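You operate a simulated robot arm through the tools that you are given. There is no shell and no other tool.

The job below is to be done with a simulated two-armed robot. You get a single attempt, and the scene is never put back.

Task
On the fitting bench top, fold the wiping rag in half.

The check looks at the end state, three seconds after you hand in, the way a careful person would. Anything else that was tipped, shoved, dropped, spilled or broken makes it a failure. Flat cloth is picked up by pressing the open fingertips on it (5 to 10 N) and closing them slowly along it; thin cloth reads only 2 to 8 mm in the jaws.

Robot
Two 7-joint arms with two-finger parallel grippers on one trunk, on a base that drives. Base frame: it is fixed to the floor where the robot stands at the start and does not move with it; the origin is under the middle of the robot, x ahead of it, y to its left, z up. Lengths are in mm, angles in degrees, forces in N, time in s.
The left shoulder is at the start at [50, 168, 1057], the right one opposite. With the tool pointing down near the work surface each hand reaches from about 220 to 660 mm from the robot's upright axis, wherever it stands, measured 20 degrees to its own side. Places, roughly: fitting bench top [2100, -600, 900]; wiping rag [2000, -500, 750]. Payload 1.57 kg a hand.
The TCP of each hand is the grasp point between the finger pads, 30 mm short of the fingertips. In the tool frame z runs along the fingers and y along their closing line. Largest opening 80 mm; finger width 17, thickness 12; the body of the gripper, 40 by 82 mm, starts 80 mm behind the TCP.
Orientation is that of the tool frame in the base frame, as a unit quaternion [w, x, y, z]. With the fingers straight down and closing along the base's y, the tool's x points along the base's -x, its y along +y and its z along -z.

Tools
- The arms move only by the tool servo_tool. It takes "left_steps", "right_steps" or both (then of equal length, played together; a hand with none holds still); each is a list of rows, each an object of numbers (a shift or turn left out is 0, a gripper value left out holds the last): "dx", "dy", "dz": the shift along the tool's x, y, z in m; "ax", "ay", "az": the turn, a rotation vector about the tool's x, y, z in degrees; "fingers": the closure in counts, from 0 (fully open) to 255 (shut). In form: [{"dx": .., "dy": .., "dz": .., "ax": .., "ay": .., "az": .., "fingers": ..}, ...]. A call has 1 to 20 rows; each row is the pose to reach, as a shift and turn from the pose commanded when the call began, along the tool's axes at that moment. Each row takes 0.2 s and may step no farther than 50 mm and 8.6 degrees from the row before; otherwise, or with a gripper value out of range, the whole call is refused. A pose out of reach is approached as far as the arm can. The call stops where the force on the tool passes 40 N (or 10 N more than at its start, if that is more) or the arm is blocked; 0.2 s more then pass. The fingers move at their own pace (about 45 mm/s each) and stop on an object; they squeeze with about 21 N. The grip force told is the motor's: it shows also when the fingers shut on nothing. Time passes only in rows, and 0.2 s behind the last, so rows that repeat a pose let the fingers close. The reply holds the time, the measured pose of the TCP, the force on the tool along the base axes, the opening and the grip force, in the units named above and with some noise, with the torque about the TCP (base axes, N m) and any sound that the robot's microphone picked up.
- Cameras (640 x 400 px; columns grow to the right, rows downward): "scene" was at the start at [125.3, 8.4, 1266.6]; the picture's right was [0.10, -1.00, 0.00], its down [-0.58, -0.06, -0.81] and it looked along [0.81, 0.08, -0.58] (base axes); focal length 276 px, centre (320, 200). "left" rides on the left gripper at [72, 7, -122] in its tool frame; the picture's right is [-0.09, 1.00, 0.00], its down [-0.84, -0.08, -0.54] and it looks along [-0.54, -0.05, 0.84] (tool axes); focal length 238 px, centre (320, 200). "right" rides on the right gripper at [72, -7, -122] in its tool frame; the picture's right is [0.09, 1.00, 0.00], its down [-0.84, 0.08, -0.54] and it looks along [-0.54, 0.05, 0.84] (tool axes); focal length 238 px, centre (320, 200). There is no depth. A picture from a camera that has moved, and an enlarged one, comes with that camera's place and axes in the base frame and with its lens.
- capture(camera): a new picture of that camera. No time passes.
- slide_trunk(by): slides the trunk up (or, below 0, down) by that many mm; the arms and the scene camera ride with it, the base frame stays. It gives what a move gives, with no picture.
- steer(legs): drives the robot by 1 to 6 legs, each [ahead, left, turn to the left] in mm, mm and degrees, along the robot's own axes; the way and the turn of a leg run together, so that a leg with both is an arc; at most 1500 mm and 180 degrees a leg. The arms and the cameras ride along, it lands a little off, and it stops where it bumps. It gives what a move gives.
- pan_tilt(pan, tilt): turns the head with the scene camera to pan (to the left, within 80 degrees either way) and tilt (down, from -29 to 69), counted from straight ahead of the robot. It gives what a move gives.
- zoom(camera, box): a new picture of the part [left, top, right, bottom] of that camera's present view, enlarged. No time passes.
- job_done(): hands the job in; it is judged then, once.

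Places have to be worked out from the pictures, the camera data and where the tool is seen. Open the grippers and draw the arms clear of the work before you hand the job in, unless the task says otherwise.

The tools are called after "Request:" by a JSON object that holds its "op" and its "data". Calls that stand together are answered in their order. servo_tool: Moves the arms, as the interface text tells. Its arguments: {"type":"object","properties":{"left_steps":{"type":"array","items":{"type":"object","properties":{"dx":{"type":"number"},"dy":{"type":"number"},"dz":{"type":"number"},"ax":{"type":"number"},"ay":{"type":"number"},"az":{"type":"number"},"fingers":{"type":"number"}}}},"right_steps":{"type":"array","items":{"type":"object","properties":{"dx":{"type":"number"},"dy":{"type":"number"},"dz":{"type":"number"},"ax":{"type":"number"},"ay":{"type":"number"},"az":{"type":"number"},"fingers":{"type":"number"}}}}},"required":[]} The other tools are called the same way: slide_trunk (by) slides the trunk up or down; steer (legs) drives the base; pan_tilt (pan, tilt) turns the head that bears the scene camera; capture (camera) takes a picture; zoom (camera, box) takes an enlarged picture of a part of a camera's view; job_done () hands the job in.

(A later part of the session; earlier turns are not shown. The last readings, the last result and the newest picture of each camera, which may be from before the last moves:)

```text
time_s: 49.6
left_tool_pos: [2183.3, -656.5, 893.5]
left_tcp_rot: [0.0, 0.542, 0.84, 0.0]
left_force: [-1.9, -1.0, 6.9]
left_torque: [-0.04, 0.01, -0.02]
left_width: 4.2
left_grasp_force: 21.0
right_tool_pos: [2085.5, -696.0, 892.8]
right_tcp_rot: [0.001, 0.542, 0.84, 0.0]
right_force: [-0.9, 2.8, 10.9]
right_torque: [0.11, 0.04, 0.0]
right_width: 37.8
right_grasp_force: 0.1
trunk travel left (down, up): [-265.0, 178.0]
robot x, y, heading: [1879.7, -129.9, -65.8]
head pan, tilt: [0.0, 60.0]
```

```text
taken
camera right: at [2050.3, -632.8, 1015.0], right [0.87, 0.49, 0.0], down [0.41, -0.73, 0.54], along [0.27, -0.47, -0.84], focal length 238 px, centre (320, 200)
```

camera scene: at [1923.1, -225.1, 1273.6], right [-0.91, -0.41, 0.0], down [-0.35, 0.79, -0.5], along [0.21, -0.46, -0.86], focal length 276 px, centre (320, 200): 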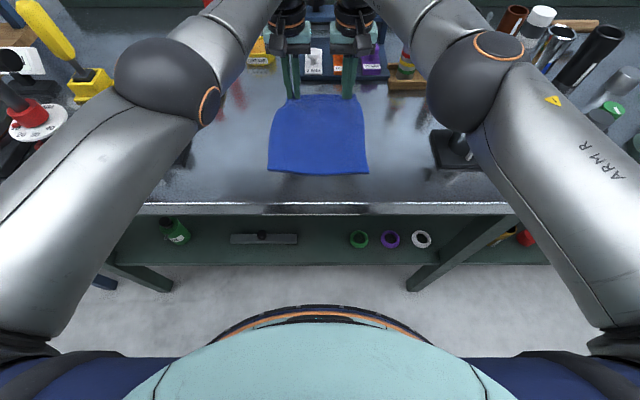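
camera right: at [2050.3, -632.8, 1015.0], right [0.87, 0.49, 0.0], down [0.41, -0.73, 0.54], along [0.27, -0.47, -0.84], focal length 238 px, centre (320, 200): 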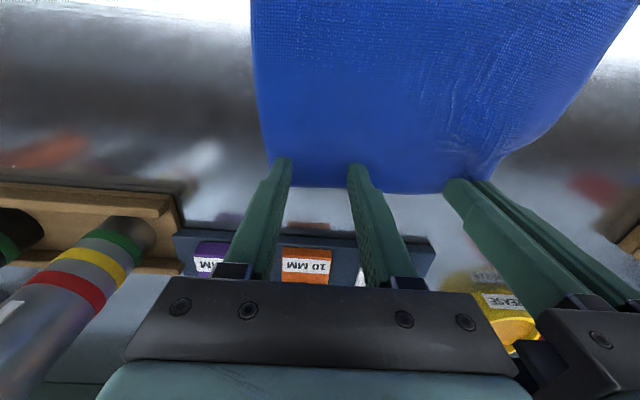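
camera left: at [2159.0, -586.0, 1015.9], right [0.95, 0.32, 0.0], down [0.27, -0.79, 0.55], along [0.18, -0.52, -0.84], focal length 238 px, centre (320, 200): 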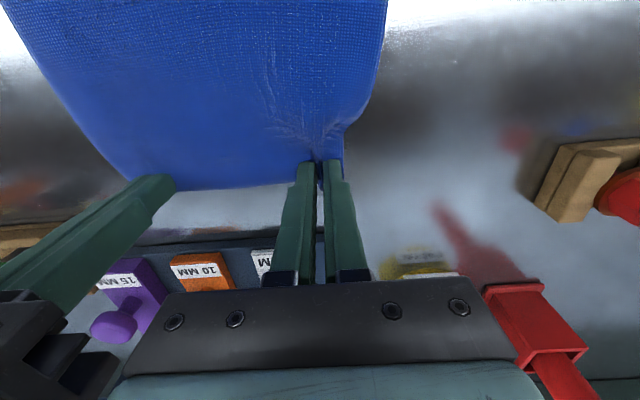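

The right fingers now both press on the cloth with 10.9 N, inset from both edges. I close the right slowly.

Request:
{"op": "servo_tool", "data": {"right_steps": [{"dz": 0, "fingers": 140}, {"fingers": 146}, {"fingers": 152}, {"fingers": 158}, {"fingers": 164}, {"fingers": 170}, {"fingers": 176}, {"fingers": 182}, {"fingers": 188}, {"fingers": 194}, {"fingers": 200}, {"fingers": 206}, {"fingers": 212}, {"fingers": 218}, {"fingers": 224}, {"fingers": 230}, {"fingers": 236}, {"fingers": 246}, {"fingers": 255}, {"fingers": 255}]}}

Request:
{"op": "capture", "data": {"camera": "right"}}

Request:
{"op": "zoom", "data": {"camera": "scene", "box": [240, 60, 400, 190]}}

```text
time_s: 53.8
left_tool_pos: [2182.5, -657.2, 893.6]
left_tcp_rot: [0.0, 0.544, 0.839, -0.001]
left_force: [-11.7, -6.2, 0.8]
left_torque: [-0.17, 0.35, 0.03]
left_width: 4.3
left_grasp_force: 21.2
right_tool_pos: [2086.4, -694.8, 894.1]
right_tcp_rot: [0.002, 0.541, 0.841, 0.0]
right_force: [13.3, 6.3, 18.3]
right_torque: [0.21, -0.39, 0.07]
right_width: 5.1
right_grasp_force: 21.0
trunk travel left (down, up): [-265.0, 178.0]
robot x, y, heading: [1883.5, -128.4, -65.6]
head pan, tilt: [0.0, 60.0]
```

```text
taken
camera right: at [2051.2, -632.2, 1014.8], right [0.87, 0.49, 0.0], down [0.41, -0.73, 0.54], along [0.27, -0.47, -0.84], focal length 238 px, centre (320, 200)
```

right: 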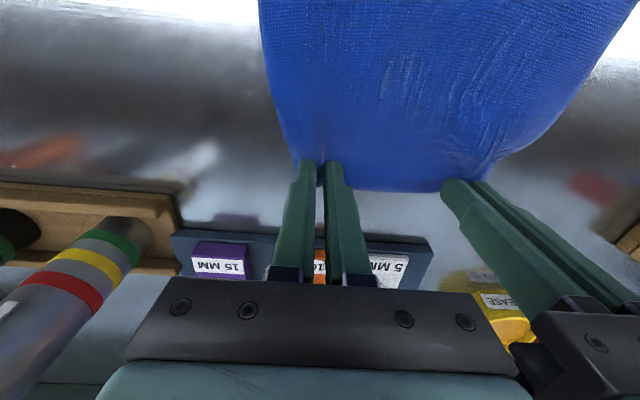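

```text
3.08 times, centred on (320, 125) of scene
camera zoom: at [1923.8, -225.2, 1273.5], right [-0.91, -0.41, 0.0], down [-0.36, 0.79, -0.5], along [0.21, -0.46, -0.87], focal length 848 px, centre (320, 431)
```

zoom: 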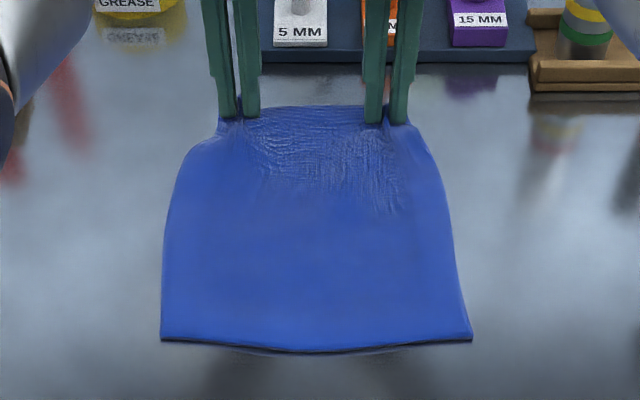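

Both hands hold the cloth (4.3 and 5.1 mm). I lift slowly along the first half of an arc toward the near edge, starting to tilt the fingers outward.

Request:
{"op": "servo_tool", "data": {"left_steps": [{"dx": 0.002, "dz": -0.012}, {"dx": 0.004, "dz": -0.023}, {"dx": 0.007, "dz": -0.034}, {"dx": 0.016, "dz": -0.05, "ay": -2.5}, {"dx": 0.0266, "dz": -0.0639, "ay": -5}, {"dx": 0.041, "dz": -0.076, "ay": -8.5}, {"dx": 0.0572, "dz": -0.0863, "ay": -12}, {"dx": 0.075, "dz": -0.092, "ay": -16}, {"dx": 0.0943, "dz": -0.0962, "ay": -20}, {"dx": 0.0943, "dz": -0.0962, "ay": -20}], "right_steps": [{"dx": 0.002, "dz": -0.012}, {"dx": 0.004, "dz": -0.023}, {"dx": 0.007, "dz": -0.034}, {"dx": 0.016, "dz": -0.05, "ay": -2.5}, {"dx": 0.0266, "dz": -0.0639, "ay": -5}, {"dx": 0.041, "dz": -0.076, "ay": -8.5}, {"dx": 0.0572, "dz": -0.0863, "ay": -12}, {"dx": 0.075, "dz": -0.092, "ay": -16}, {"dx": 0.0943, "dz": -0.0962, "ay": -20}, {"dx": 0.0943, "dz": -0.0962, "ay": -20}]}}

Request:
{"op": "capture", "data": {"camera": "scene"}}

Request:
{"op": "capture", "data": {"camera": "right"}}

```text
time_s: 56.0
left_tool_pos: [2144.0, -571.4, 991.4]
left_tcp_rot: [0.145, 0.535, 0.827, -0.095]
left_force: [-13.9, -7.6, 0.5]
left_torque: [-0.2, 0.42, -0.06]
left_width: 4.9
left_grasp_force: 21.1
right_tool_pos: [2047.5, -607.6, 988.1]
right_tcp_rot: [0.146, 0.535, 0.827, -0.092]
right_force: [13.7, 6.5, 0.4]
right_torque: [0.2, -0.4, 0.2]
right_width: 4.9
right_grasp_force: 21.2
trunk travel left (down, up): [-265.0, 178.0]
robot x, y, heading: [1883.7, -129.5, -65.8]
head pan, tilt: [0.0, 60.0]
```

```text
taken
camera scene: at [1924.4, -227.1, 1273.3], right [-0.91, -0.41, 0.0], down [-0.36, 0.79, -0.5], along [0.21, -0.46, -0.87], focal length 276 px, centre (320, 200)
```

scene: 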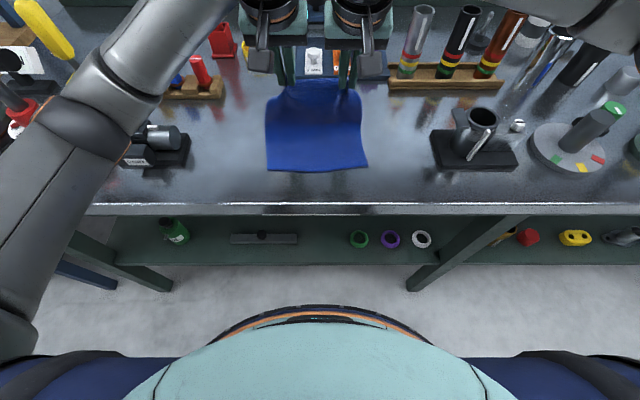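

```text
taken
camera right: at [1996.9, -512.6, 1078.0], right [0.87, 0.49, -0.03], down [0.32, -0.52, 0.8], along [0.37, -0.7, -0.6], focal length 238 px, centre (320, 200)
```

right: 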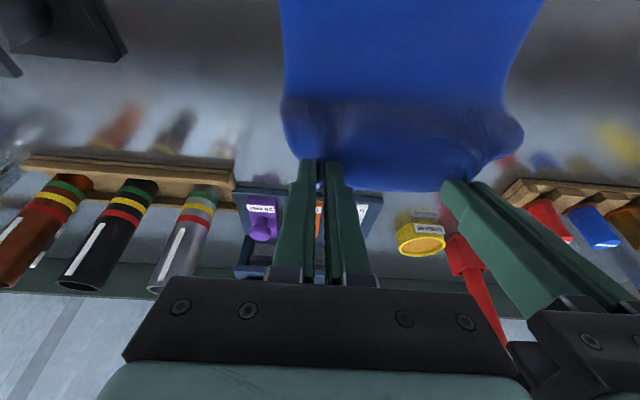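

The cloth came up cleanly with both grips holding (4.9 mm each). I carry on along the arc, tilting on to about 42° as the edge comes over.

Request:
{"op": "servo_tool", "data": {"left_steps": [{"dx": 0.0177, "dz": -0.0067, "ay": -4}, {"dx": 0.0361, "dz": -0.0113, "ay": -8}, {"dx": 0.0557, "dz": -0.0125, "ay": -12}, {"dx": 0.0749, "dz": -0.0114, "ay": -16}, {"dx": 0.0934, "dz": -0.0053, "ay": -19}, {"dx": 0.111, "dz": 0.002, "ay": -22}, {"dx": 0.111, "dz": 0.002, "ay": -22}], "right_steps": [{"dx": 0.0177, "dz": -0.0067, "ay": -4}, {"dx": 0.0361, "dz": -0.0113, "ay": -8}, {"dx": 0.0557, "dz": -0.0125, "ay": -12}, {"dx": 0.0749, "dz": -0.0114, "ay": -16}, {"dx": 0.0934, "dz": -0.0053, "ay": -19}, {"dx": 0.111, "dz": 0.002, "ay": -22}, {"dx": 0.111, "dz": 0.002, "ay": -22}]}}

Request:
{"op": "capture", "data": {"camera": "scene"}}

Request:
{"op": "capture", "data": {"camera": "right"}}

Request:
{"op": "capture", "data": {"camera": "left"}}

```text
time_s: 57.6
left_tool_pos: [2100.3, -477.0, 950.9]
left_tcp_rot: [0.301, 0.507, 0.784, -0.196]
left_force: [-14.1, -6.6, 0.2]
left_torque: [-0.18, 0.37, -0.24]
left_width: 4.9
left_grasp_force: 21.2
right_tool_pos: [2005.9, -515.3, 948.1]
right_tcp_rot: [0.301, 0.507, 0.785, -0.193]
right_force: [14.4, 7.2, -0.7]
right_torque: [0.18, -0.25, 0.37]
right_width: 4.8
right_grasp_force: 20.9
trunk travel left (down, up): [-265.0, 178.0]
robot x, y, heading: [1881.4, -133.7, -66.0]
head pan, tilt: [0.0, 60.0]
```

```text
taken
camera scene: at [1924.3, -227.1, 1273.3], right [-0.91, -0.41, 0.0], down [-0.36, 0.79, -0.5], along [0.21, -0.46, -0.87], focal length 276 px, centre (320, 200)
```

scene: 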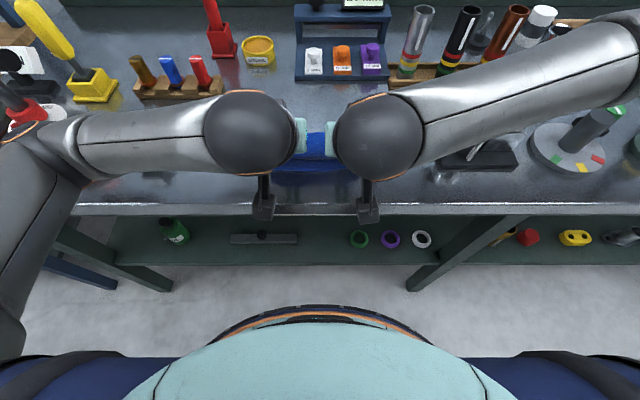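

```text
taken
camera right: at [1944.0, -395.5, 991.0], right [0.88, 0.47, -0.06], down [0.18, -0.21, 0.96], along [0.44, -0.86, -0.26], focal length 238 px, centre (320, 200)
```

right: 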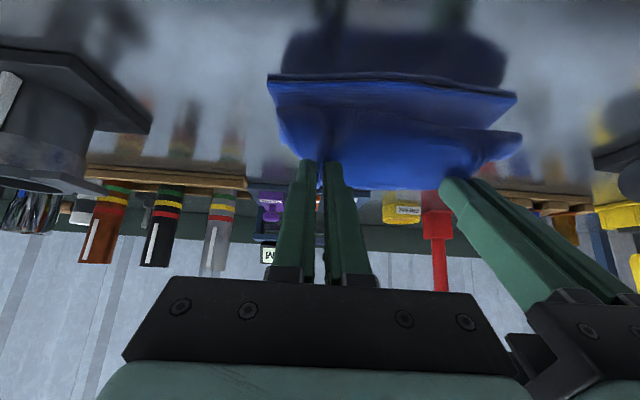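

```text
taken
camera left: at [2052.3, -349.4, 993.3], right [0.94, 0.34, 0.06], down [0.04, -0.27, 0.96], along [0.35, -0.9, -0.26], focal length 238 px, centre (320, 200)
```

left: 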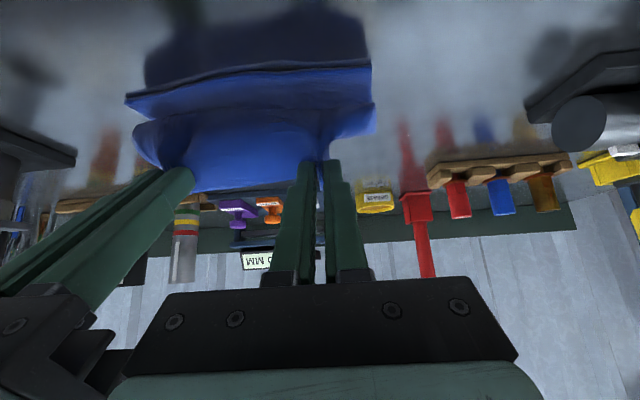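

Both grips hold; the rag's near edge now sits at about f 300 and the carried edge is at f ~318, 60 mm up. I lower the edge onto the near edge, ending with tips about 10 mm up at f≈304.

Request:
{"op": "servo_tool", "data": {"left_steps": [{"dx": 0.015, "dz": 0.0075, "ay": -1.5}, {"dx": 0.0301, "dz": 0.0149, "ay": -3}, {"dx": 0.041, "dz": 0.022, "ay": -4.5}, {"dx": 0.0507, "dz": 0.0287, "ay": -6}, {"dx": 0.0507, "dz": 0.0287, "ay": -6}], "right_steps": [{"dx": 0.0126, "dz": 0.0077, "ay": -1.5}, {"dx": 0.0253, "dz": 0.0154, "ay": -3}, {"dx": 0.036, "dz": 0.0224, "ay": -4.5}, {"dx": 0.0459, "dz": 0.0292, "ay": -6}, {"dx": 0.0459, "dz": 0.0292, "ay": -6}]}}

Request:
{"op": "capture", "data": {"camera": "left"}}

Request:
{"op": "capture", "data": {"right": "right", "camera": "right"}}

Request:
{"op": "capture", "data": {"camera": "scene"}}

```text
time_s: 58.8
left_tool_pos: [2092.7, -461.0, 896.0]
left_tcp_rot: [0.342, 0.496, 0.766, -0.224]
left_force: [-13.2, -8.8, 7.6]
left_torque: [-0.33, 0.25, -0.28]
left_width: 4.5
left_grasp_force: 20.6
right_tool_pos: [1997.4, -501.1, 897.0]
right_tcp_rot: [0.341, 0.496, 0.768, -0.218]
right_force: [13.1, 7.7, 0.1]
right_torque: [0.13, -0.21, 0.34]
right_width: 4.8
right_grasp_force: 20.9
trunk travel left (down, up): [-265.0, 178.0]
robot x, y, heading: [1879.9, -130.1, -65.6]
head pan, tilt: [0.0, 60.0]
```

```text
taken
camera left: at [2041.9, -329.5, 925.2], right [0.93, 0.35, 0.07], down [-0.01, -0.17, 0.99], along [0.36, -0.92, -0.16], focal length 238 px, centre (320, 200)
```

left: 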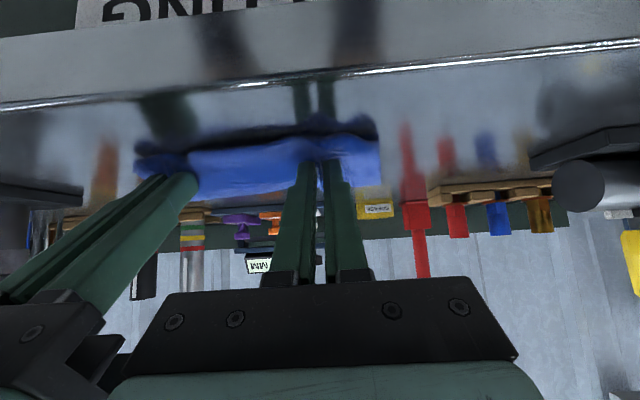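

```text
taken
camera right: at [1935.4, -378.3, 925.4], right [0.88, 0.47, -0.07], down [0.13, -0.11, 0.98], along [0.45, -0.88, -0.16], focal length 238 px, centre (320, 200)
```

right: 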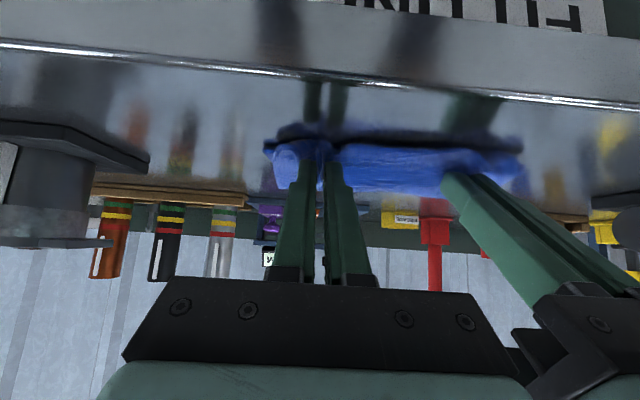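

```text
taken
camera scene: at [1924.2, -226.8, 1273.4], right [-0.91, -0.41, 0.0], down [-0.36, 0.79, -0.5], along [0.21, -0.46, -0.87], focal length 276 px, centre (320, 200)
```

scene: 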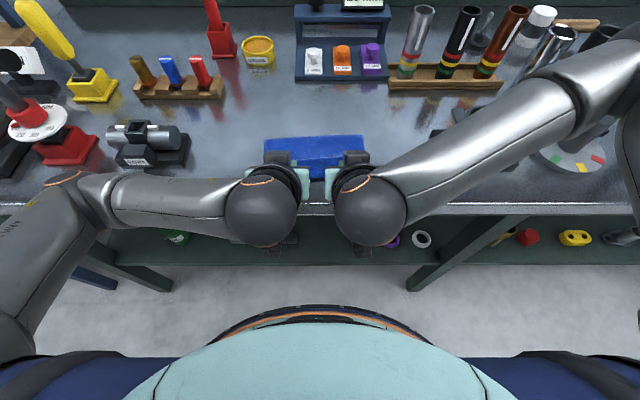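

The edge lies on the near edge now (left presses 7.6 N, right about 0). I bring the right down about 1.5 mm and open both hands slowly so the gathered cloth spreads again.

Request:
{"op": "servo_tool", "data": {"left_steps": [{"fingers": 255}, {"fingers": 248}, {"fingers": 240}, {"fingers": 232}, {"fingers": 224}, {"fingers": 216}, {"fingers": 208}, {"fingers": 200}, {"fingers": 192}, {"fingers": 184}, {"fingers": 176}, {"fingers": 168}, {"fingers": 160}, {"fingers": 152}, {"fingers": 144}, {"fingers": 136}, {"fingers": 136}], "right_steps": [{"dx": 0.0015, "dz": 0.0013, "fingers": 255}, {"dx": 0.0015, "dz": 0.0013, "fingers": 248}, {"dx": 0.0015, "dz": 0.0013, "fingers": 240}, {"dx": 0.0015, "dz": 0.0013, "fingers": 232}, {"dx": 0.0015, "dz": 0.0013, "fingers": 224}, {"dx": 0.0015, "dz": 0.0013, "fingers": 216}, {"dx": 0.0015, "dz": 0.0013, "fingers": 208}, {"dx": 0.0015, "dz": 0.0013, "fingers": 200}, {"dx": 0.0015, "dz": 0.0013, "fingers": 192}, {"dx": 0.0015, "dz": 0.0013, "fingers": 184}, {"dx": 0.0015, "dz": 0.0013, "fingers": 176}, {"dx": 0.0015, "dz": 0.0013, "fingers": 168}, {"dx": 0.0015, "dz": 0.0013, "fingers": 160}, {"dx": 0.0015, "dz": 0.0013, "fingers": 152}, {"dx": 0.0015, "dz": 0.0013, "fingers": 144}, {"dx": 0.0015, "dz": 0.0013, "fingers": 136}, {"dx": 0.0015, "dz": 0.0013, "fingers": 136}]}}

Request:
{"op": "capture", "data": {"camera": "left"}}

Request:
{"op": "capture", "data": {"camera": "right"}}

Request:
{"op": "zoom", "data": {"camera": "scene", "box": [220, 100, 420, 225]}}

```text
time_s: 62.4
left_tool_pos: [2092.3, -458.1, 895.9]
left_tcp_rot: [0.342, 0.496, 0.767, -0.221]
left_force: [1.3, 0.1, 2.8]
left_torque: [-0.05, -0.01, 0.0]
left_width: 35.5
left_grasp_force: 0.0
right_tool_pos: [1996.1, -501.4, 895.1]
right_tcp_rot: [0.341, 0.496, 0.768, -0.22]
right_force: [-0.6, 0.1, 1.7]
right_torque: [0.0, -0.04, 0.01]
right_width: 36.7
right_grasp_force: 0.1
trunk travel left (down, up): [-265.0, 178.0]
robot x, y, heading: [1880.5, -128.2, -65.6]
head pan, tilt: [0.0, 60.0]
```

```text
taken
camera left: at [2042.3, -329.1, 924.8], right [0.93, 0.35, 0.07], down [-0.01, -0.17, 0.98], along [0.36, -0.92, -0.16], focal length 238 px, centre (320, 200)
```

left: 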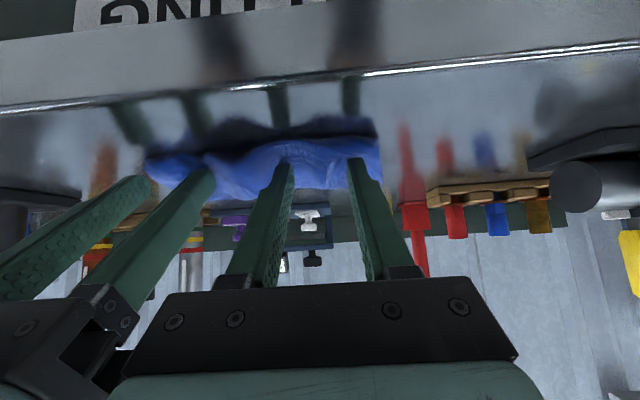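

```text
taken
camera right: at [1934.5, -378.4, 923.3], right [0.88, 0.47, -0.07], down [0.14, -0.11, 0.98], along [0.45, -0.88, -0.16], focal length 238 px, centre (320, 200)
```

right: 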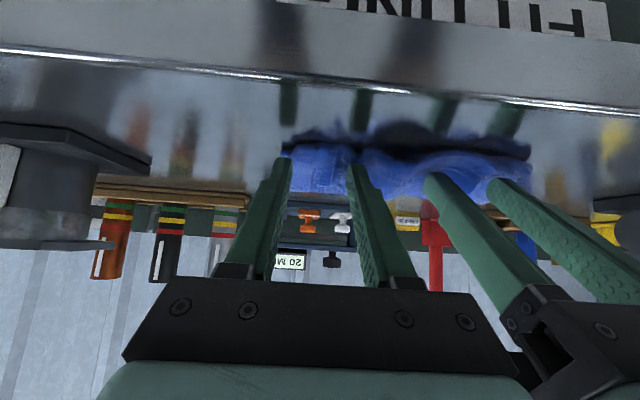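

```text
3.20 times, centred on (320, 162) of scene
camera zoom: at [1924.2, -226.8, 1273.3], right [-0.91, -0.41, 0.0], down [-0.36, 0.79, -0.5], along [0.21, -0.46, -0.87], focal length 882 px, centre (320, 320)
```

zoom: 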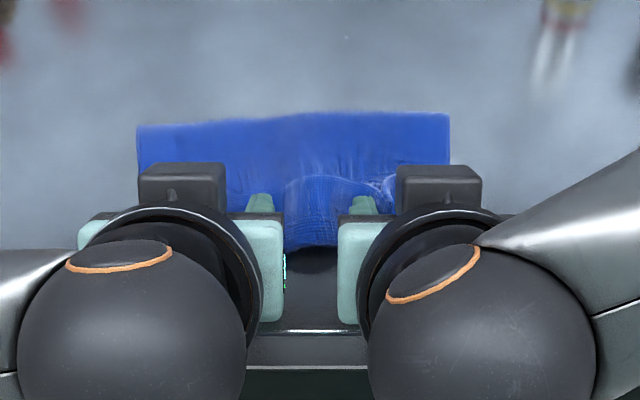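

Both hands have let go (force near 0, cloth spread under the pads). I lift straight up, slowly at first, to look at the result.

Request:
{"op": "servo_tool", "data": {"left_steps": [{"dx": -0.004, "dz": -0.0033}, {"dx": -0.011, "dz": -0.01}, {"dx": -0.026, "dz": -0.0234}, {"dx": -0.048, "dz": -0.0435}, {"dx": -0.0743, "dz": -0.0669}, {"dx": -0.104, "dz": -0.0937, "ay": 4}, {"dx": -0.13, "dz": -0.117, "ay": 8}], "right_steps": [{"dx": -0.004, "dz": -0.0033}, {"dx": -0.011, "dz": -0.01}, {"dx": -0.026, "dz": -0.0234}, {"dx": -0.048, "dz": -0.0435}, {"dx": -0.0743, "dz": -0.0669}, {"dx": -0.104, "dz": -0.0937, "ay": 4}, {"dx": -0.13, "dz": -0.117, "ay": 8}]}}

Request:
{"op": "capture", "data": {"camera": "scene"}}

Request:
{"op": "capture", "data": {"camera": "left"}}

Request:
{"op": "capture", "data": {"camera": "right"}}

```text
time_s: 64.0
left_tool_pos: [2092.9, -459.4, 1071.1]
left_tcp_rot: [0.286, 0.511, 0.789, -0.185]
left_force: [-0.3, -0.7, 0.1]
left_torque: [-0.03, -0.02, -0.02]
left_width: 37.5
left_grasp_force: 0.0
right_tool_pos: [1997.9, -501.6, 1069.7]
right_tcp_rot: [0.286, 0.51, 0.79, -0.185]
right_force: [-0.3, -0.7, -0.2]
right_torque: [-0.02, -0.01, 0.01]
right_width: 37.6
right_grasp_force: 0.1
trunk travel left (down, up): [-265.0, 178.0]
robot x, y, heading: [1882.6, -130.9, -65.5]
head pan, tilt: [0.0, 60.0]
```

```text
taken
camera scene: at [1924.2, -226.9, 1273.2], right [-0.91, -0.41, 0.0], down [-0.36, 0.79, -0.5], along [0.21, -0.46, -0.87], focal length 276 px, centre (320, 200)
```

scene: 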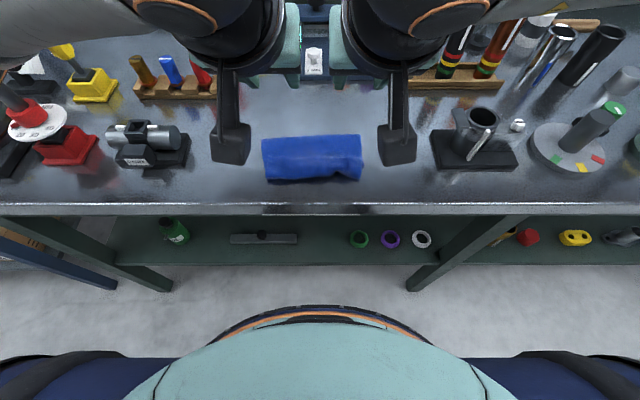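

```text
taken
camera left: at [2044.6, -333.9, 1119.2], right [0.94, 0.34, 0.06], down [0.05, -0.3, 0.95], along [0.35, -0.89, -0.3], focal length 238 px, centre (320, 200)
```

left: 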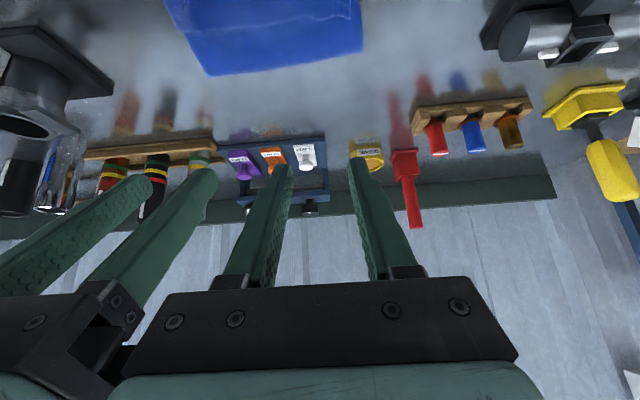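

```text
taken
camera right: at [1937.5, -384.3, 1116.7], right [0.88, 0.47, -0.06], down [0.19, -0.24, 0.95], along [0.44, -0.85, -0.3], focal length 238 px, centre (320, 200)
```

right: 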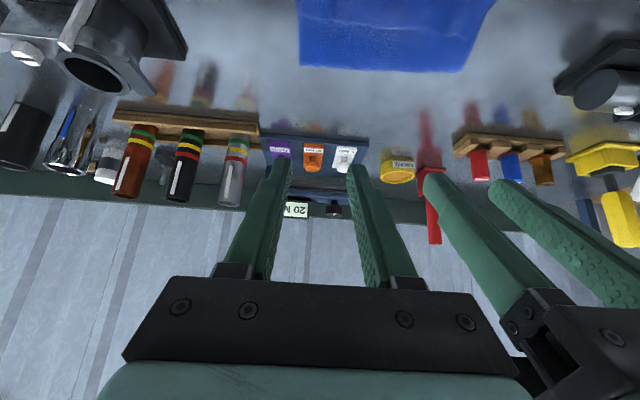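

The rag now looks folded into a strip; nothing else seems moved. I zoom in on it to judge the edges and flatness.

Request:
{"op": "zoom", "data": {"camera": "scene", "box": [240, 120, 384, 200]}}

Request:
{"op": "zoom", "data": {"camera": "scene", "box": [280, 125, 384, 190]}}

```text
4.44 times, centred on (312, 160) of scene
camera zoom: at [1924.2, -226.9, 1273.2], right [-0.91, -0.41, 0.0], down [-0.36, 0.79, -0.5], along [0.21, -0.46, -0.87], focal length 1224 px, centre (356, 378)
```

zoom: 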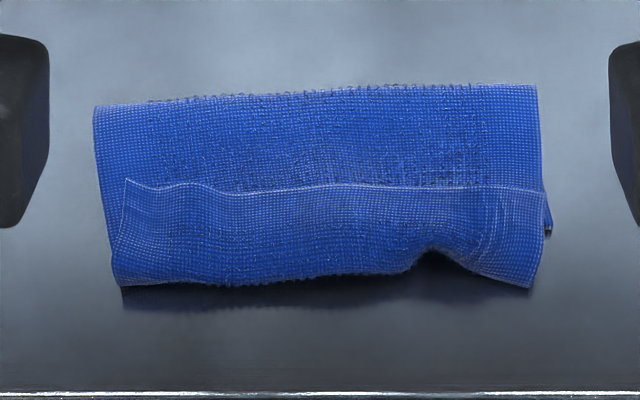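

```text
6.15 times, centred on (332, 158) of scene
camera zoom: at [1924.2, -226.9, 1273.2], right [-0.91, -0.41, 0.0], down [-0.36, 0.79, -0.5], along [0.21, -0.46, -0.87], focal length 1696 px, centre (246, 462)
```

zoom: 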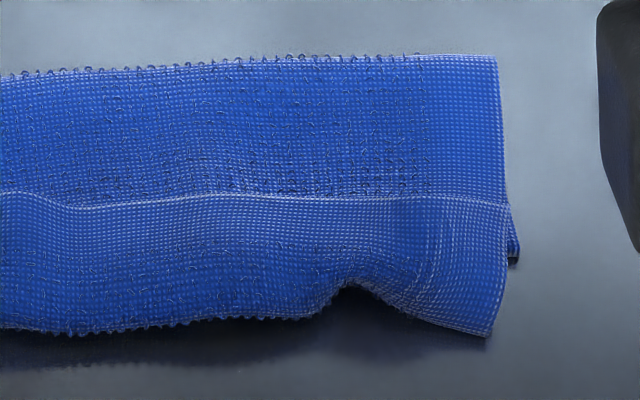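

The strip shows the carried edge rolled back on itself: a hem about 45 mm deep lies on top (edge at f≈318, loop at f≈272), with the crease at f≈373. I will regrasp that top edge and pull the hem out toward me; first I level the hands and come over it.

Request:
{"op": "servo_tool", "data": {"left_steps": [{"dx": 0.0034, "dz": 0.0128, "ay": 8}, {"dx": 0.0068, "dz": 0.0256, "ay": 16}, {"dx": 0.0102, "dz": 0.0384, "ay": 24}, {"dx": 0.0136, "dz": 0.0512, "ay": 32}, {"dx": 0.0172, "dz": 0.064, "ay": 40}, {"dx": 0.0172, "dz": 0.064, "ay": 40}], "right_steps": [{"dx": 0.0034, "dz": 0.0128, "ay": 8}, {"dx": 0.0068, "dz": 0.0256, "ay": 16}, {"dx": 0.0102, "dz": 0.0384, "ay": 24}, {"dx": 0.0136, "dz": 0.0512, "ay": 32}, {"dx": 0.0172, "dz": 0.064, "ay": 40}, {"dx": 0.0172, "dz": 0.064, "ay": 40}]}}

Request:
{"op": "capture", "data": {"camera": "left"}}

Request:
{"op": "capture", "data": {"camera": "right"}}

Request:
{"op": "capture", "data": {"camera": "scene"}}

```text
time_s: 65.4
left_tool_pos: [2104.0, -486.1, 1009.9]
left_tcp_rot: [-0.001, 0.543, 0.839, 0.0]
left_force: [0.2, -0.7, -0.1]
left_torque: [0.0, 0.01, -0.02]
left_width: 37.4
left_grasp_force: 0.0
right_tool_pos: [2010.2, -526.8, 1009.3]
right_tcp_rot: [-0.001, 0.542, 0.84, 0.0]
right_force: [1.1, 0.1, -1.4]
right_torque: [-0.03, -0.02, -0.04]
right_width: 37.6
right_grasp_force: 0.1
trunk travel left (down, up): [-265.0, 178.0]
robot x, y, heading: [1885.0, -133.0, -65.6]
head pan, tilt: [0.0, 60.0]
```

```text
taken
camera left: at [2081.6, -416.0, 1132.1], right [0.95, 0.32, 0.0], down [0.27, -0.8, 0.54], along [0.18, -0.51, -0.84], focal length 238 px, centre (320, 200)
```

left: 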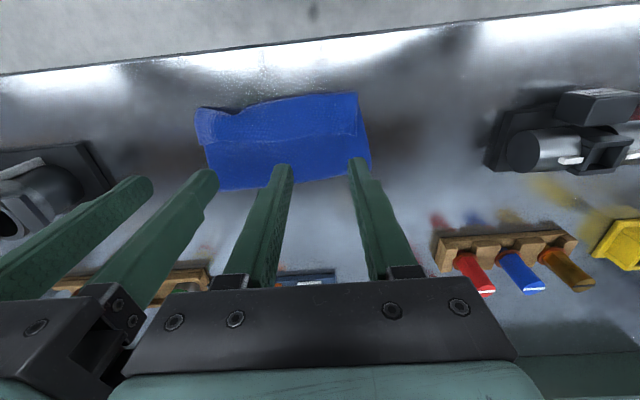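

```text
taken
camera right: at [1975.5, -465.2, 1130.9], right [0.87, 0.49, 0.0], down [0.42, -0.73, 0.54], along [0.27, -0.47, -0.84], focal length 238 px, centre (320, 200)
```

right: 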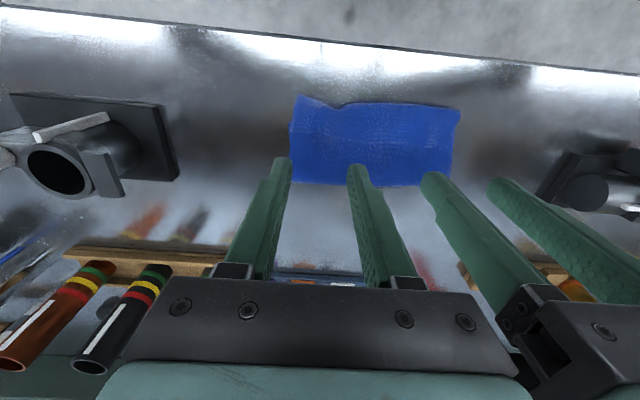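

```text
taken
camera scene: at [1924.3, -226.9, 1273.3], right [-0.91, -0.41, 0.0], down [-0.36, 0.79, -0.5], along [0.21, -0.46, -0.87], focal length 276 px, centre (320, 200)
```

scene: 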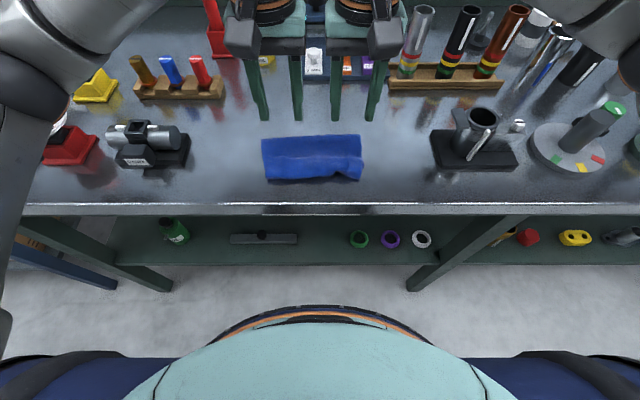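

Request:
{"op": "zoom", "data": {"camera": "left", "box": [180, 60, 400, 200]}}

Request:
{"op": "zoom", "data": {"camera": "right", "box": [260, 70, 480, 210]}}

```text
2.86 times, centred on (290, 130) of left
camera zoom: at [2081.6, -416.0, 1132.1], right [0.95, 0.32, 0.0], down [0.27, -0.8, 0.54], along [0.18, -0.51, -0.84], focal length 681 px, centre (406, 400)
```

zoom: 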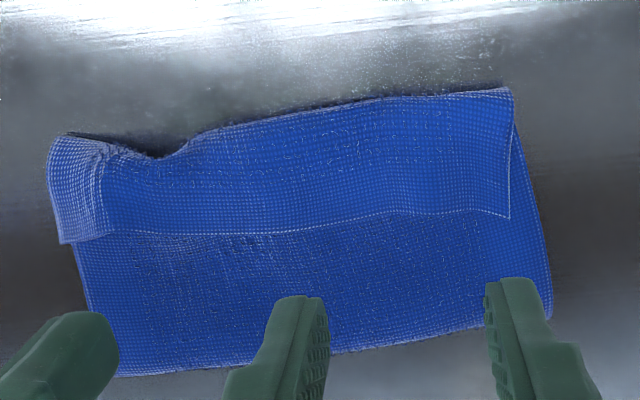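

```text
2.86 times, centred on (370, 140) of right
camera zoom: at [1975.5, -465.2, 1130.9], right [0.87, 0.49, 0.0], down [0.42, -0.73, 0.54], along [0.27, -0.47, -0.84], focal length 681 px, centre (177, 371)
```

zoom: 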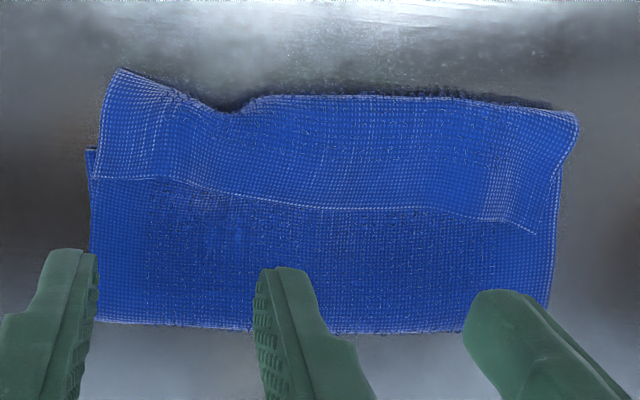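

I place the top edge at f≈318–323, spanning l -75 to 97. I go down over it, to about 14 mm above the bench, 9 mm inside the edge.

Request:
{"op": "servo_tool", "data": {"left_steps": [{"dx": -0.004, "dy": 0.003, "dz": 0.035, "fingers": 142}, {"dx": -0.004, "dy": 0.003, "dz": 0.065}, {"dx": -0.004, "dy": 0.003, "dz": 0.085}, {"dx": -0.004, "dy": 0.003, "dz": 0.096}, {"dx": -0.004, "dy": 0.003, "dz": 0.1}, {"dx": -0.004, "dy": 0.003, "dz": 0.1}], "right_steps": [{"dx": -0.001, "dy": 0.004, "dz": 0.035, "fingers": 142}, {"dx": -0.001, "dy": 0.004, "dz": 0.065}, {"dx": -0.001, "dy": 0.004, "dz": 0.085}, {"dx": -0.001, "dy": 0.004, "dz": 0.096}, {"dx": -0.001, "dy": 0.004, "dz": 0.1}, {"dx": -0.001, "dy": 0.004, "dz": 0.1}]}}

Request:
{"op": "capture", "data": {"camera": "left"}}

Request:
{"op": "capture", "data": {"camera": "right"}}

Request:
{"op": "capture", "data": {"camera": "scene"}}

```text
time_s: 66.8
left_tool_pos: [2110.6, -487.0, 910.1]
left_tcp_rot: [0.0, 0.543, 0.84, 0.0]
left_force: [0.9, 0.0, -0.3]
left_torque: [0.01, 0.03, 0.01]
left_width: 35.5
left_grasp_force: 0.0
right_tool_pos: [2013.5, -527.3, 908.3]
right_tcp_rot: [-0.001, 0.542, 0.84, 0.001]
right_force: [0.2, -0.2, -0.2]
right_torque: [-0.01, -0.01, 0.05]
right_width: 35.5
right_grasp_force: 0.0
trunk travel left (down, up): [-265.0, 178.0]
robot x, y, heading: [1878.9, -131.2, -65.6]
head pan, tilt: [0.0, 60.0]
```

```text
taken
camera left: at [2087.5, -417.4, 1032.3], right [0.95, 0.32, 0.0], down [0.27, -0.79, 0.54], along [0.18, -0.51, -0.84], focal length 238 px, centre (320, 200)
```

left: 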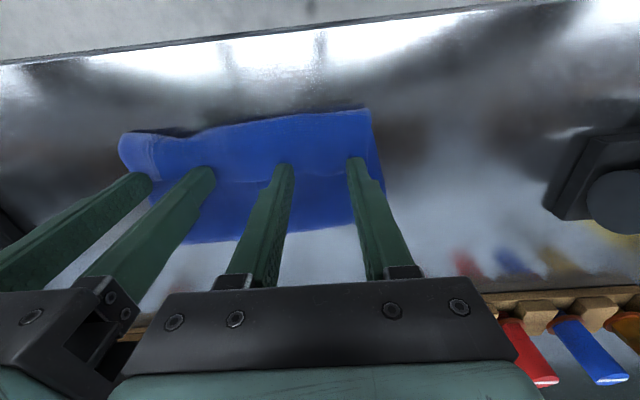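

```text
taken
camera right: at [1978.8, -466.0, 1029.1], right [0.87, 0.49, 0.0], down [0.41, -0.73, 0.54], along [0.27, -0.47, -0.84], focal length 238 px, centre (320, 200)
```

right: 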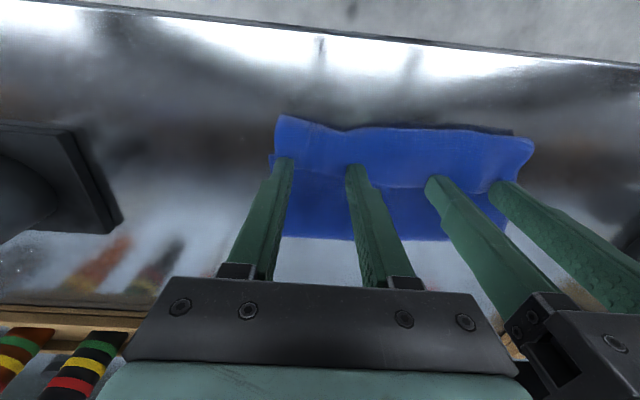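

```text
taken
camera scene: at [1924.3, -227.0, 1273.3], right [-0.91, -0.41, 0.0], down [-0.36, 0.79, -0.5], along [0.21, -0.46, -0.87], focal length 276 px, centre (320, 200)
```

scene: 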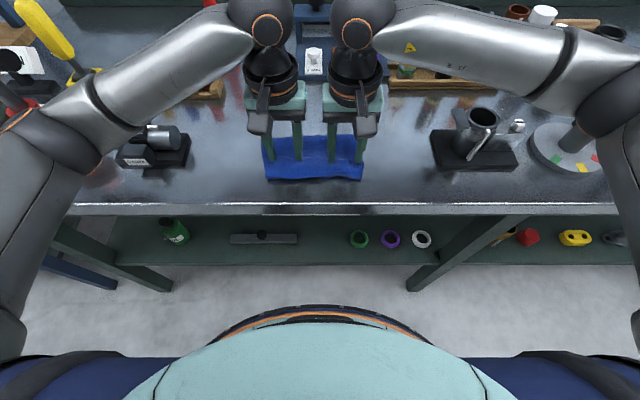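

The tips hover just over the hem. I zoom in the hand views to check their place against the top edge before pressing.

Request:
{"op": "zoom", "data": {"camera": "left", "box": [220, 90, 420, 220]}}

Request:
{"op": "zoom", "data": {"camera": "right", "box": [220, 90, 420, 220]}}

```text
3.08 times, centred on (320, 155) of left
camera zoom: at [2087.5, -417.4, 1032.3], right [0.95, 0.32, 0.0], down [0.27, -0.79, 0.54], along [0.18, -0.51, -0.84], focal length 733 px, centre (320, 338)
```

zoom: 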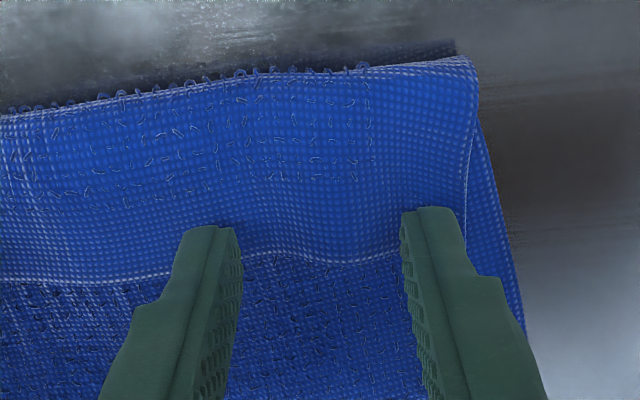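

```text
3.08 times, centred on (320, 155) of right
camera zoom: at [1978.8, -466.0, 1029.1], right [0.87, 0.49, 0.0], down [0.41, -0.73, 0.54], along [0.27, -0.47, -0.84], focal length 733 px, centre (320, 338)
```

zoom: 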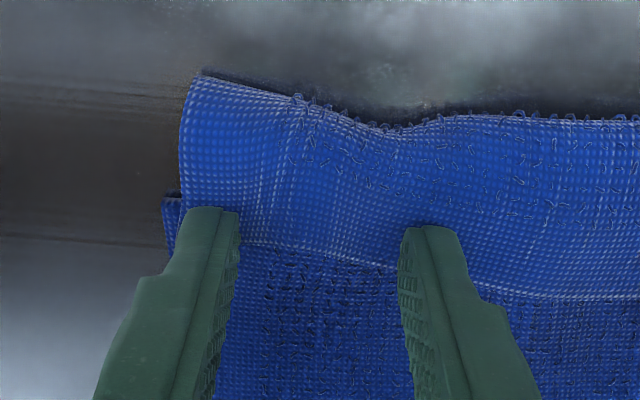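

Both hands are well placed; I narrow the right slightly to keep off its side edge and press down in small steps.

Request:
{"op": "servo_tool", "data": {"left_steps": [{"dz": 0.003}, {"dz": 0.006}, {"dz": 0.008}, {"dz": 0.01}, {"dz": 0.01}], "right_steps": [{"dz": 0.002, "fingers": 156}, {"dz": 0.004}, {"dz": 0.006}, {"dz": 0.008}, {"dz": 0.008}]}}

```text
time_s: 68.0
left_tool_pos: [2109.6, -487.8, 900.5]
left_tcp_rot: [0.001, 0.543, 0.84, -0.001]
left_force: [1.0, 1.4, 5.8]
left_torque: [0.09, 0.0, -0.01]
left_width: 35.3
left_grasp_force: 0.0
right_tool_pos: [2014.8, -526.8, 902.2]
right_tcp_rot: [0.0, 0.542, 0.84, 0.0]
right_force: [0.3, -0.3, 2.4]
right_torque: [-0.01, -0.06, -0.08]
right_width: 30.6
right_grasp_force: 0.1
trunk travel left (down, up): [-265.0, 178.0]
robot x, y, heading: [1884.2, -128.4, -65.9]
head pan, tilt: [0.0, 60.0]
```

Contact: left 5.8 N, right 2.4 N, about 5 mm above the bench (the stacked layers). I press a little more and close both slowly.

Request:
{"op": "servo_tool", "data": {"left_steps": [{"dz": 0.001, "fingers": 142}, {"dz": 0.001, "fingers": 142}, {"dz": 0.001, "fingers": 148}, {"dz": 0.001, "fingers": 154}, {"dz": 0.001, "fingers": 160}, {"dz": 0.001, "fingers": 166}, {"dz": 0.001, "fingers": 172}, {"dz": 0.001, "fingers": 178}, {"dz": 0.001, "fingers": 184}, {"dz": 0.001, "fingers": 190}, {"dz": 0.001, "fingers": 196}, {"dz": 0.001, "fingers": 202}, {"dz": 0.001, "fingers": 208}, {"dz": 0.001, "fingers": 214}, {"dz": 0.001, "fingers": 220}, {"dz": 0.001, "fingers": 228}, {"dz": 0.001, "fingers": 236}, {"dz": 0.001, "fingers": 246}, {"dz": 0.001, "fingers": 255}, {"dz": 0.001, "fingers": 255}], "right_steps": [{"dz": 0.0015, "fingers": 156}, {"dz": 0.003, "fingers": 156}, {"dz": 0.003, "fingers": 161}, {"dz": 0.003, "fingers": 166}, {"dz": 0.003, "fingers": 171}, {"dz": 0.003, "fingers": 176}, {"dz": 0.003, "fingers": 181}, {"dz": 0.003, "fingers": 186}, {"dz": 0.003, "fingers": 191}, {"dz": 0.003, "fingers": 196}, {"dz": 0.003, "fingers": 201}, {"dz": 0.003, "fingers": 206}, {"dz": 0.003, "fingers": 211}, {"dz": 0.003, "fingers": 216}, {"dz": 0.003, "fingers": 222}, {"dz": 0.003, "fingers": 229}, {"dz": 0.003, "fingers": 237}, {"dz": 0.003, "fingers": 246}, {"dz": 0.003, "fingers": 255}, {"dz": 0.003, "fingers": 255}]}}

Request:
{"op": "zoom", "data": {"camera": "left", "box": [120, 70, 440, 250]}}

Request:
{"op": "zoom", "data": {"camera": "right", "box": [220, 70, 540, 250]}}

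```text
time_s: 72.2
left_tool_pos: [2107.6, -488.4, 900.4]
left_tcp_rot: [-0.001, 0.543, 0.84, -0.002]
left_force: [-14.6, -6.8, 5.9]
left_torque: [-0.2, 0.5, 0.1]
left_width: 4.8
left_grasp_force: 20.6
right_tool_pos: [2013.6, -526.7, 897.8]
right_tcp_rot: [0.001, 0.543, 0.84, 0.002]
right_force: [12.5, 4.6, 10.6]
right_torque: [0.16, -0.42, -0.03]
right_width: 4.4
right_grasp_force: 21.0
trunk travel left (down, up): [-265.0, 178.0]
robot x, y, heading: [1881.1, -126.6, -65.5]
head pan, tilt: [0.0, 60.0]
```

```text
2.00 times, centred on (280, 160) of left
camera zoom: at [2085.6, -417.4, 1022.3], right [0.95, 0.32, 0.0], down [0.27, -0.79, 0.54], along [0.17, -0.52, -0.84], focal length 477 px, centre (400, 280)
```

zoom: 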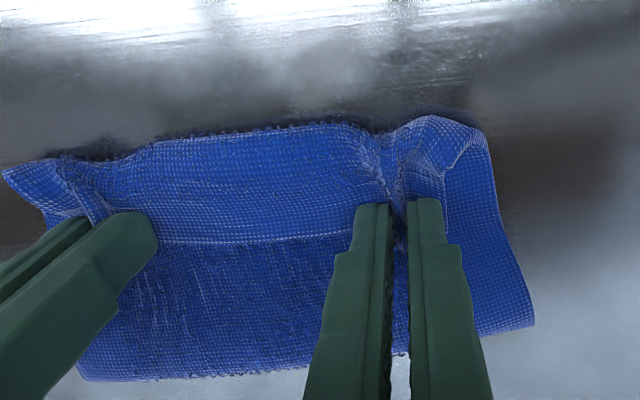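

```text
2.00 times, centred on (380, 160) of right
camera zoom: at [1978.5, -463.7, 1019.9], right [0.87, 0.49, 0.0], down [0.41, -0.73, 0.54], along [0.27, -0.47, -0.84], focal length 477 px, centre (200, 280)
```

zoom: 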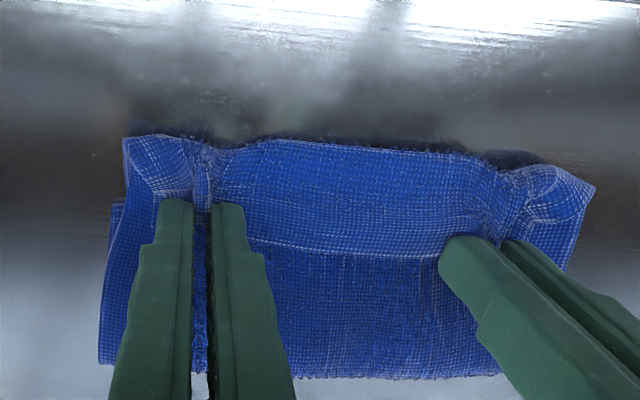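

Both hands hold the top edge again (4.8 and 4.4 mm). I lift it up and outward to f≈415, 105 mm high, so the crease rolls back to the middle of the rag.

Request:
{"op": "servo_tool", "data": {"left_steps": [{"dx": -0.001, "dz": -0.01}, {"dx": -0.003, "dz": -0.022}, {"dx": -0.008, "dz": -0.045}, {"dx": -0.018, "dz": -0.065}, {"dx": -0.034, "dz": -0.084}, {"dx": -0.054, "dz": -0.096}, {"dx": -0.078, "dz": -0.102}, {"dx": -0.103, "dz": -0.102}, {"dx": -0.103, "dz": -0.102}], "right_steps": [{"dx": -0.001, "dz": -0.01}, {"dx": -0.003, "dz": -0.022}, {"dx": -0.008, "dz": -0.045}, {"dx": -0.018, "dz": -0.065}, {"dx": -0.034, "dz": -0.084}, {"dx": -0.054, "dz": -0.096}, {"dx": -0.078, "dz": -0.102}, {"dx": -0.103, "dz": -0.102}, {"dx": -0.103, "dz": -0.102}]}}

Request:
{"op": "capture", "data": {"camera": "scene"}}

Request:
{"op": "capture", "data": {"camera": "left"}}

Request:
{"op": "capture", "data": {"camera": "right"}}

```text
time_s: 74.2
left_tool_pos: [2152.9, -581.6, 1002.0]
left_tcp_rot: [0.001, 0.544, 0.839, -0.003]
left_force: [-17.7, -8.1, -0.1]
left_torque: [-0.25, 0.55, 0.11]
left_width: 5.2
left_grasp_force: 20.7
right_tool_pos: [2057.0, -620.4, 999.4]
right_tcp_rot: [0.001, 0.542, 0.84, 0.002]
right_force: [18.0, 8.4, 0.1]
right_torque: [0.28, -0.55, -0.05]
right_width: 4.4
right_grasp_force: 20.4
trunk travel left (down, up): [-265.0, 178.0]
robot x, y, heading: [1880.6, -129.2, -65.9]
head pan, tilt: [0.0, 60.0]
```

```text
taken
camera scene: at [1924.3, -227.0, 1273.3], right [-0.91, -0.41, 0.0], down [-0.36, 0.79, -0.5], along [0.21, -0.46, -0.87], focal length 276 px, centre (320, 200)
```

scene: 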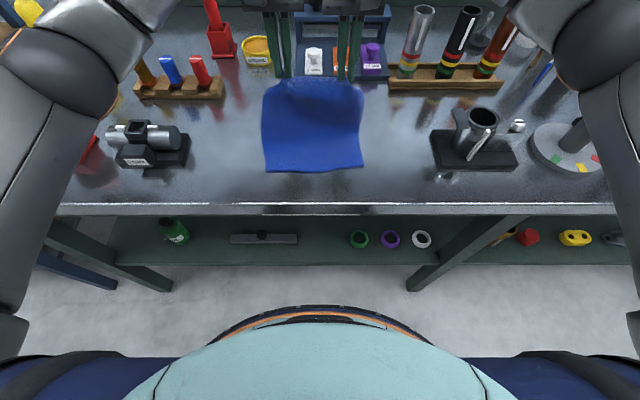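

```text
taken
camera left: at [2130.0, -511.1, 1124.5], right [0.95, 0.32, 0.0], down [0.27, -0.79, 0.54], along [0.17, -0.52, -0.84], focal length 238 px, centre (320, 200)
```

left: 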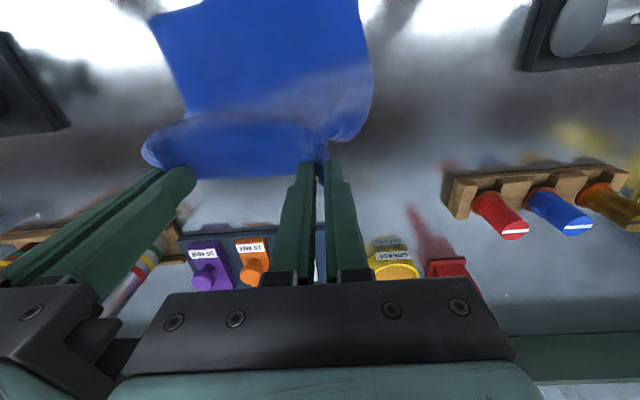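

```text
taken
camera right: at [2020.6, -558.8, 1121.0], right [0.87, 0.5, 0.0], down [0.41, -0.73, 0.54], along [0.27, -0.47, -0.84], focal length 238 px, centre (320, 200)
```

right: 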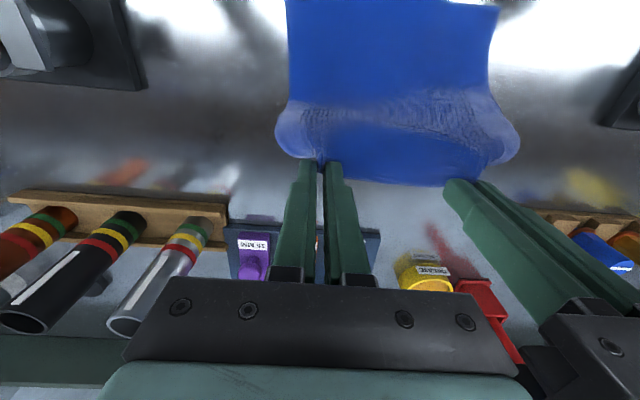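

Only the top edge is held, and the rag hangs as a clean C with its near edge at f≈298, so the crease belongs at f≈407. I bring the edge over taut with a growing tilt to 48°, stopping about 65 mm up so it can be let go in the air and unroll.

Request:
{"op": "servo_tool", "data": {"left_steps": [{"dx": 0.0133, "dz": 0.0032, "ay": -6}, {"dx": 0.0309, "dz": 0.0058, "ay": -13}, {"dx": 0.0495, "dz": 0.0108, "ay": -20}, {"dx": 0.0668, "dz": 0.0178, "ay": -27}, {"dx": 0.083, "dz": 0.0271, "ay": -34}, {"dx": 0.0969, "dz": 0.0379, "ay": -41}, {"dx": 0.1095, "dz": 0.0509, "ay": -48}, {"dx": 0.1095, "dz": 0.0509, "ay": -48}], "right_steps": [{"dx": 0.0128, "dz": 0.003, "ay": -6}, {"dx": 0.0298, "dz": 0.0055, "ay": -13}, {"dx": 0.0477, "dz": 0.0103, "ay": -20}, {"dx": 0.0643, "dz": 0.0169, "ay": -27}, {"dx": 0.08, "dz": 0.0258, "ay": -34}, {"dx": 0.0933, "dz": 0.036, "ay": -41}, {"dx": 0.1055, "dz": 0.0484, "ay": -48}, {"dx": 0.1055, "dz": 0.0484, "ay": -48}]}}

Request:
{"op": "capture", "data": {"camera": "scene"}}

Request:
{"op": "capture", "data": {"camera": "left"}}

Request:
{"op": "capture", "data": {"camera": "right"}}

```text
time_s: 76.0
left_tool_pos: [2107.8, -481.9, 948.8]
left_tcp_rot: [0.341, 0.497, 0.766, -0.225]
left_force: [-15.0, -8.5, 1.8]
left_torque: [-0.22, 0.42, -0.34]
left_width: 4.8
left_grasp_force: 21.0
right_tool_pos: [2014.3, -526.1, 951.6]
right_tcp_rot: [0.342, 0.495, 0.768, -0.217]
right_force: [16.4, 7.9, -1.3]
right_torque: [0.2, -0.34, 0.37]
right_width: 4.2
right_grasp_force: 21.1
trunk travel left (down, up): [-265.0, 178.0]
robot x, y, heading: [1883.9, -131.3, -65.6]
head pan, tilt: [0.0, 60.0]
```

```text
taken
camera scene: at [1924.3, -227.1, 1273.3], right [-0.91, -0.41, 0.0], down [-0.36, 0.79, -0.5], along [0.21, -0.46, -0.87], focal length 276 px, centre (320, 200)
```

scene: 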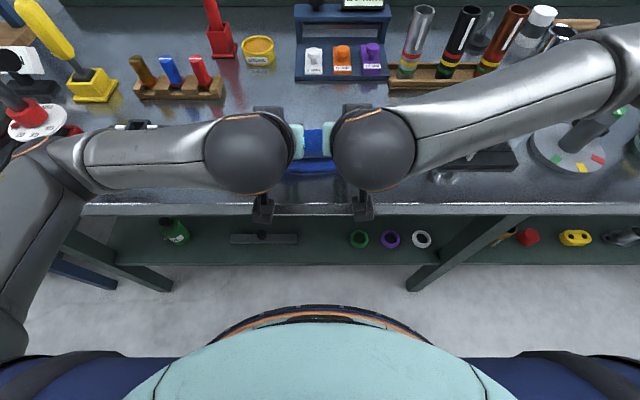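

```text
taken
camera left: at [2057.3, -351.0, 978.3], right [0.94, 0.35, 0.06], down [0.0, -0.17, 0.99], along [0.35, -0.92, -0.16], focal length 238 px, centre (320, 200)
```

left: 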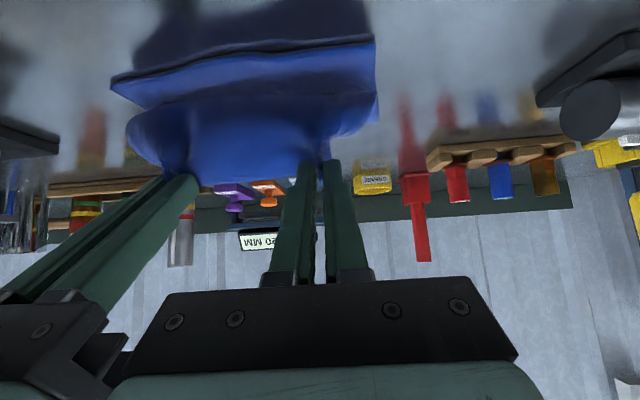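

```text
taken
camera right: at [1950.3, -403.5, 979.0], right [0.88, 0.47, -0.06], down [0.13, -0.11, 0.98], along [0.46, -0.88, -0.16], focal length 238 px, centre (320, 200)
```

right: 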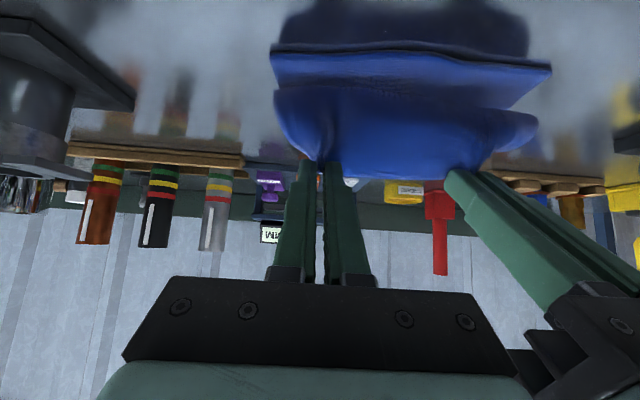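

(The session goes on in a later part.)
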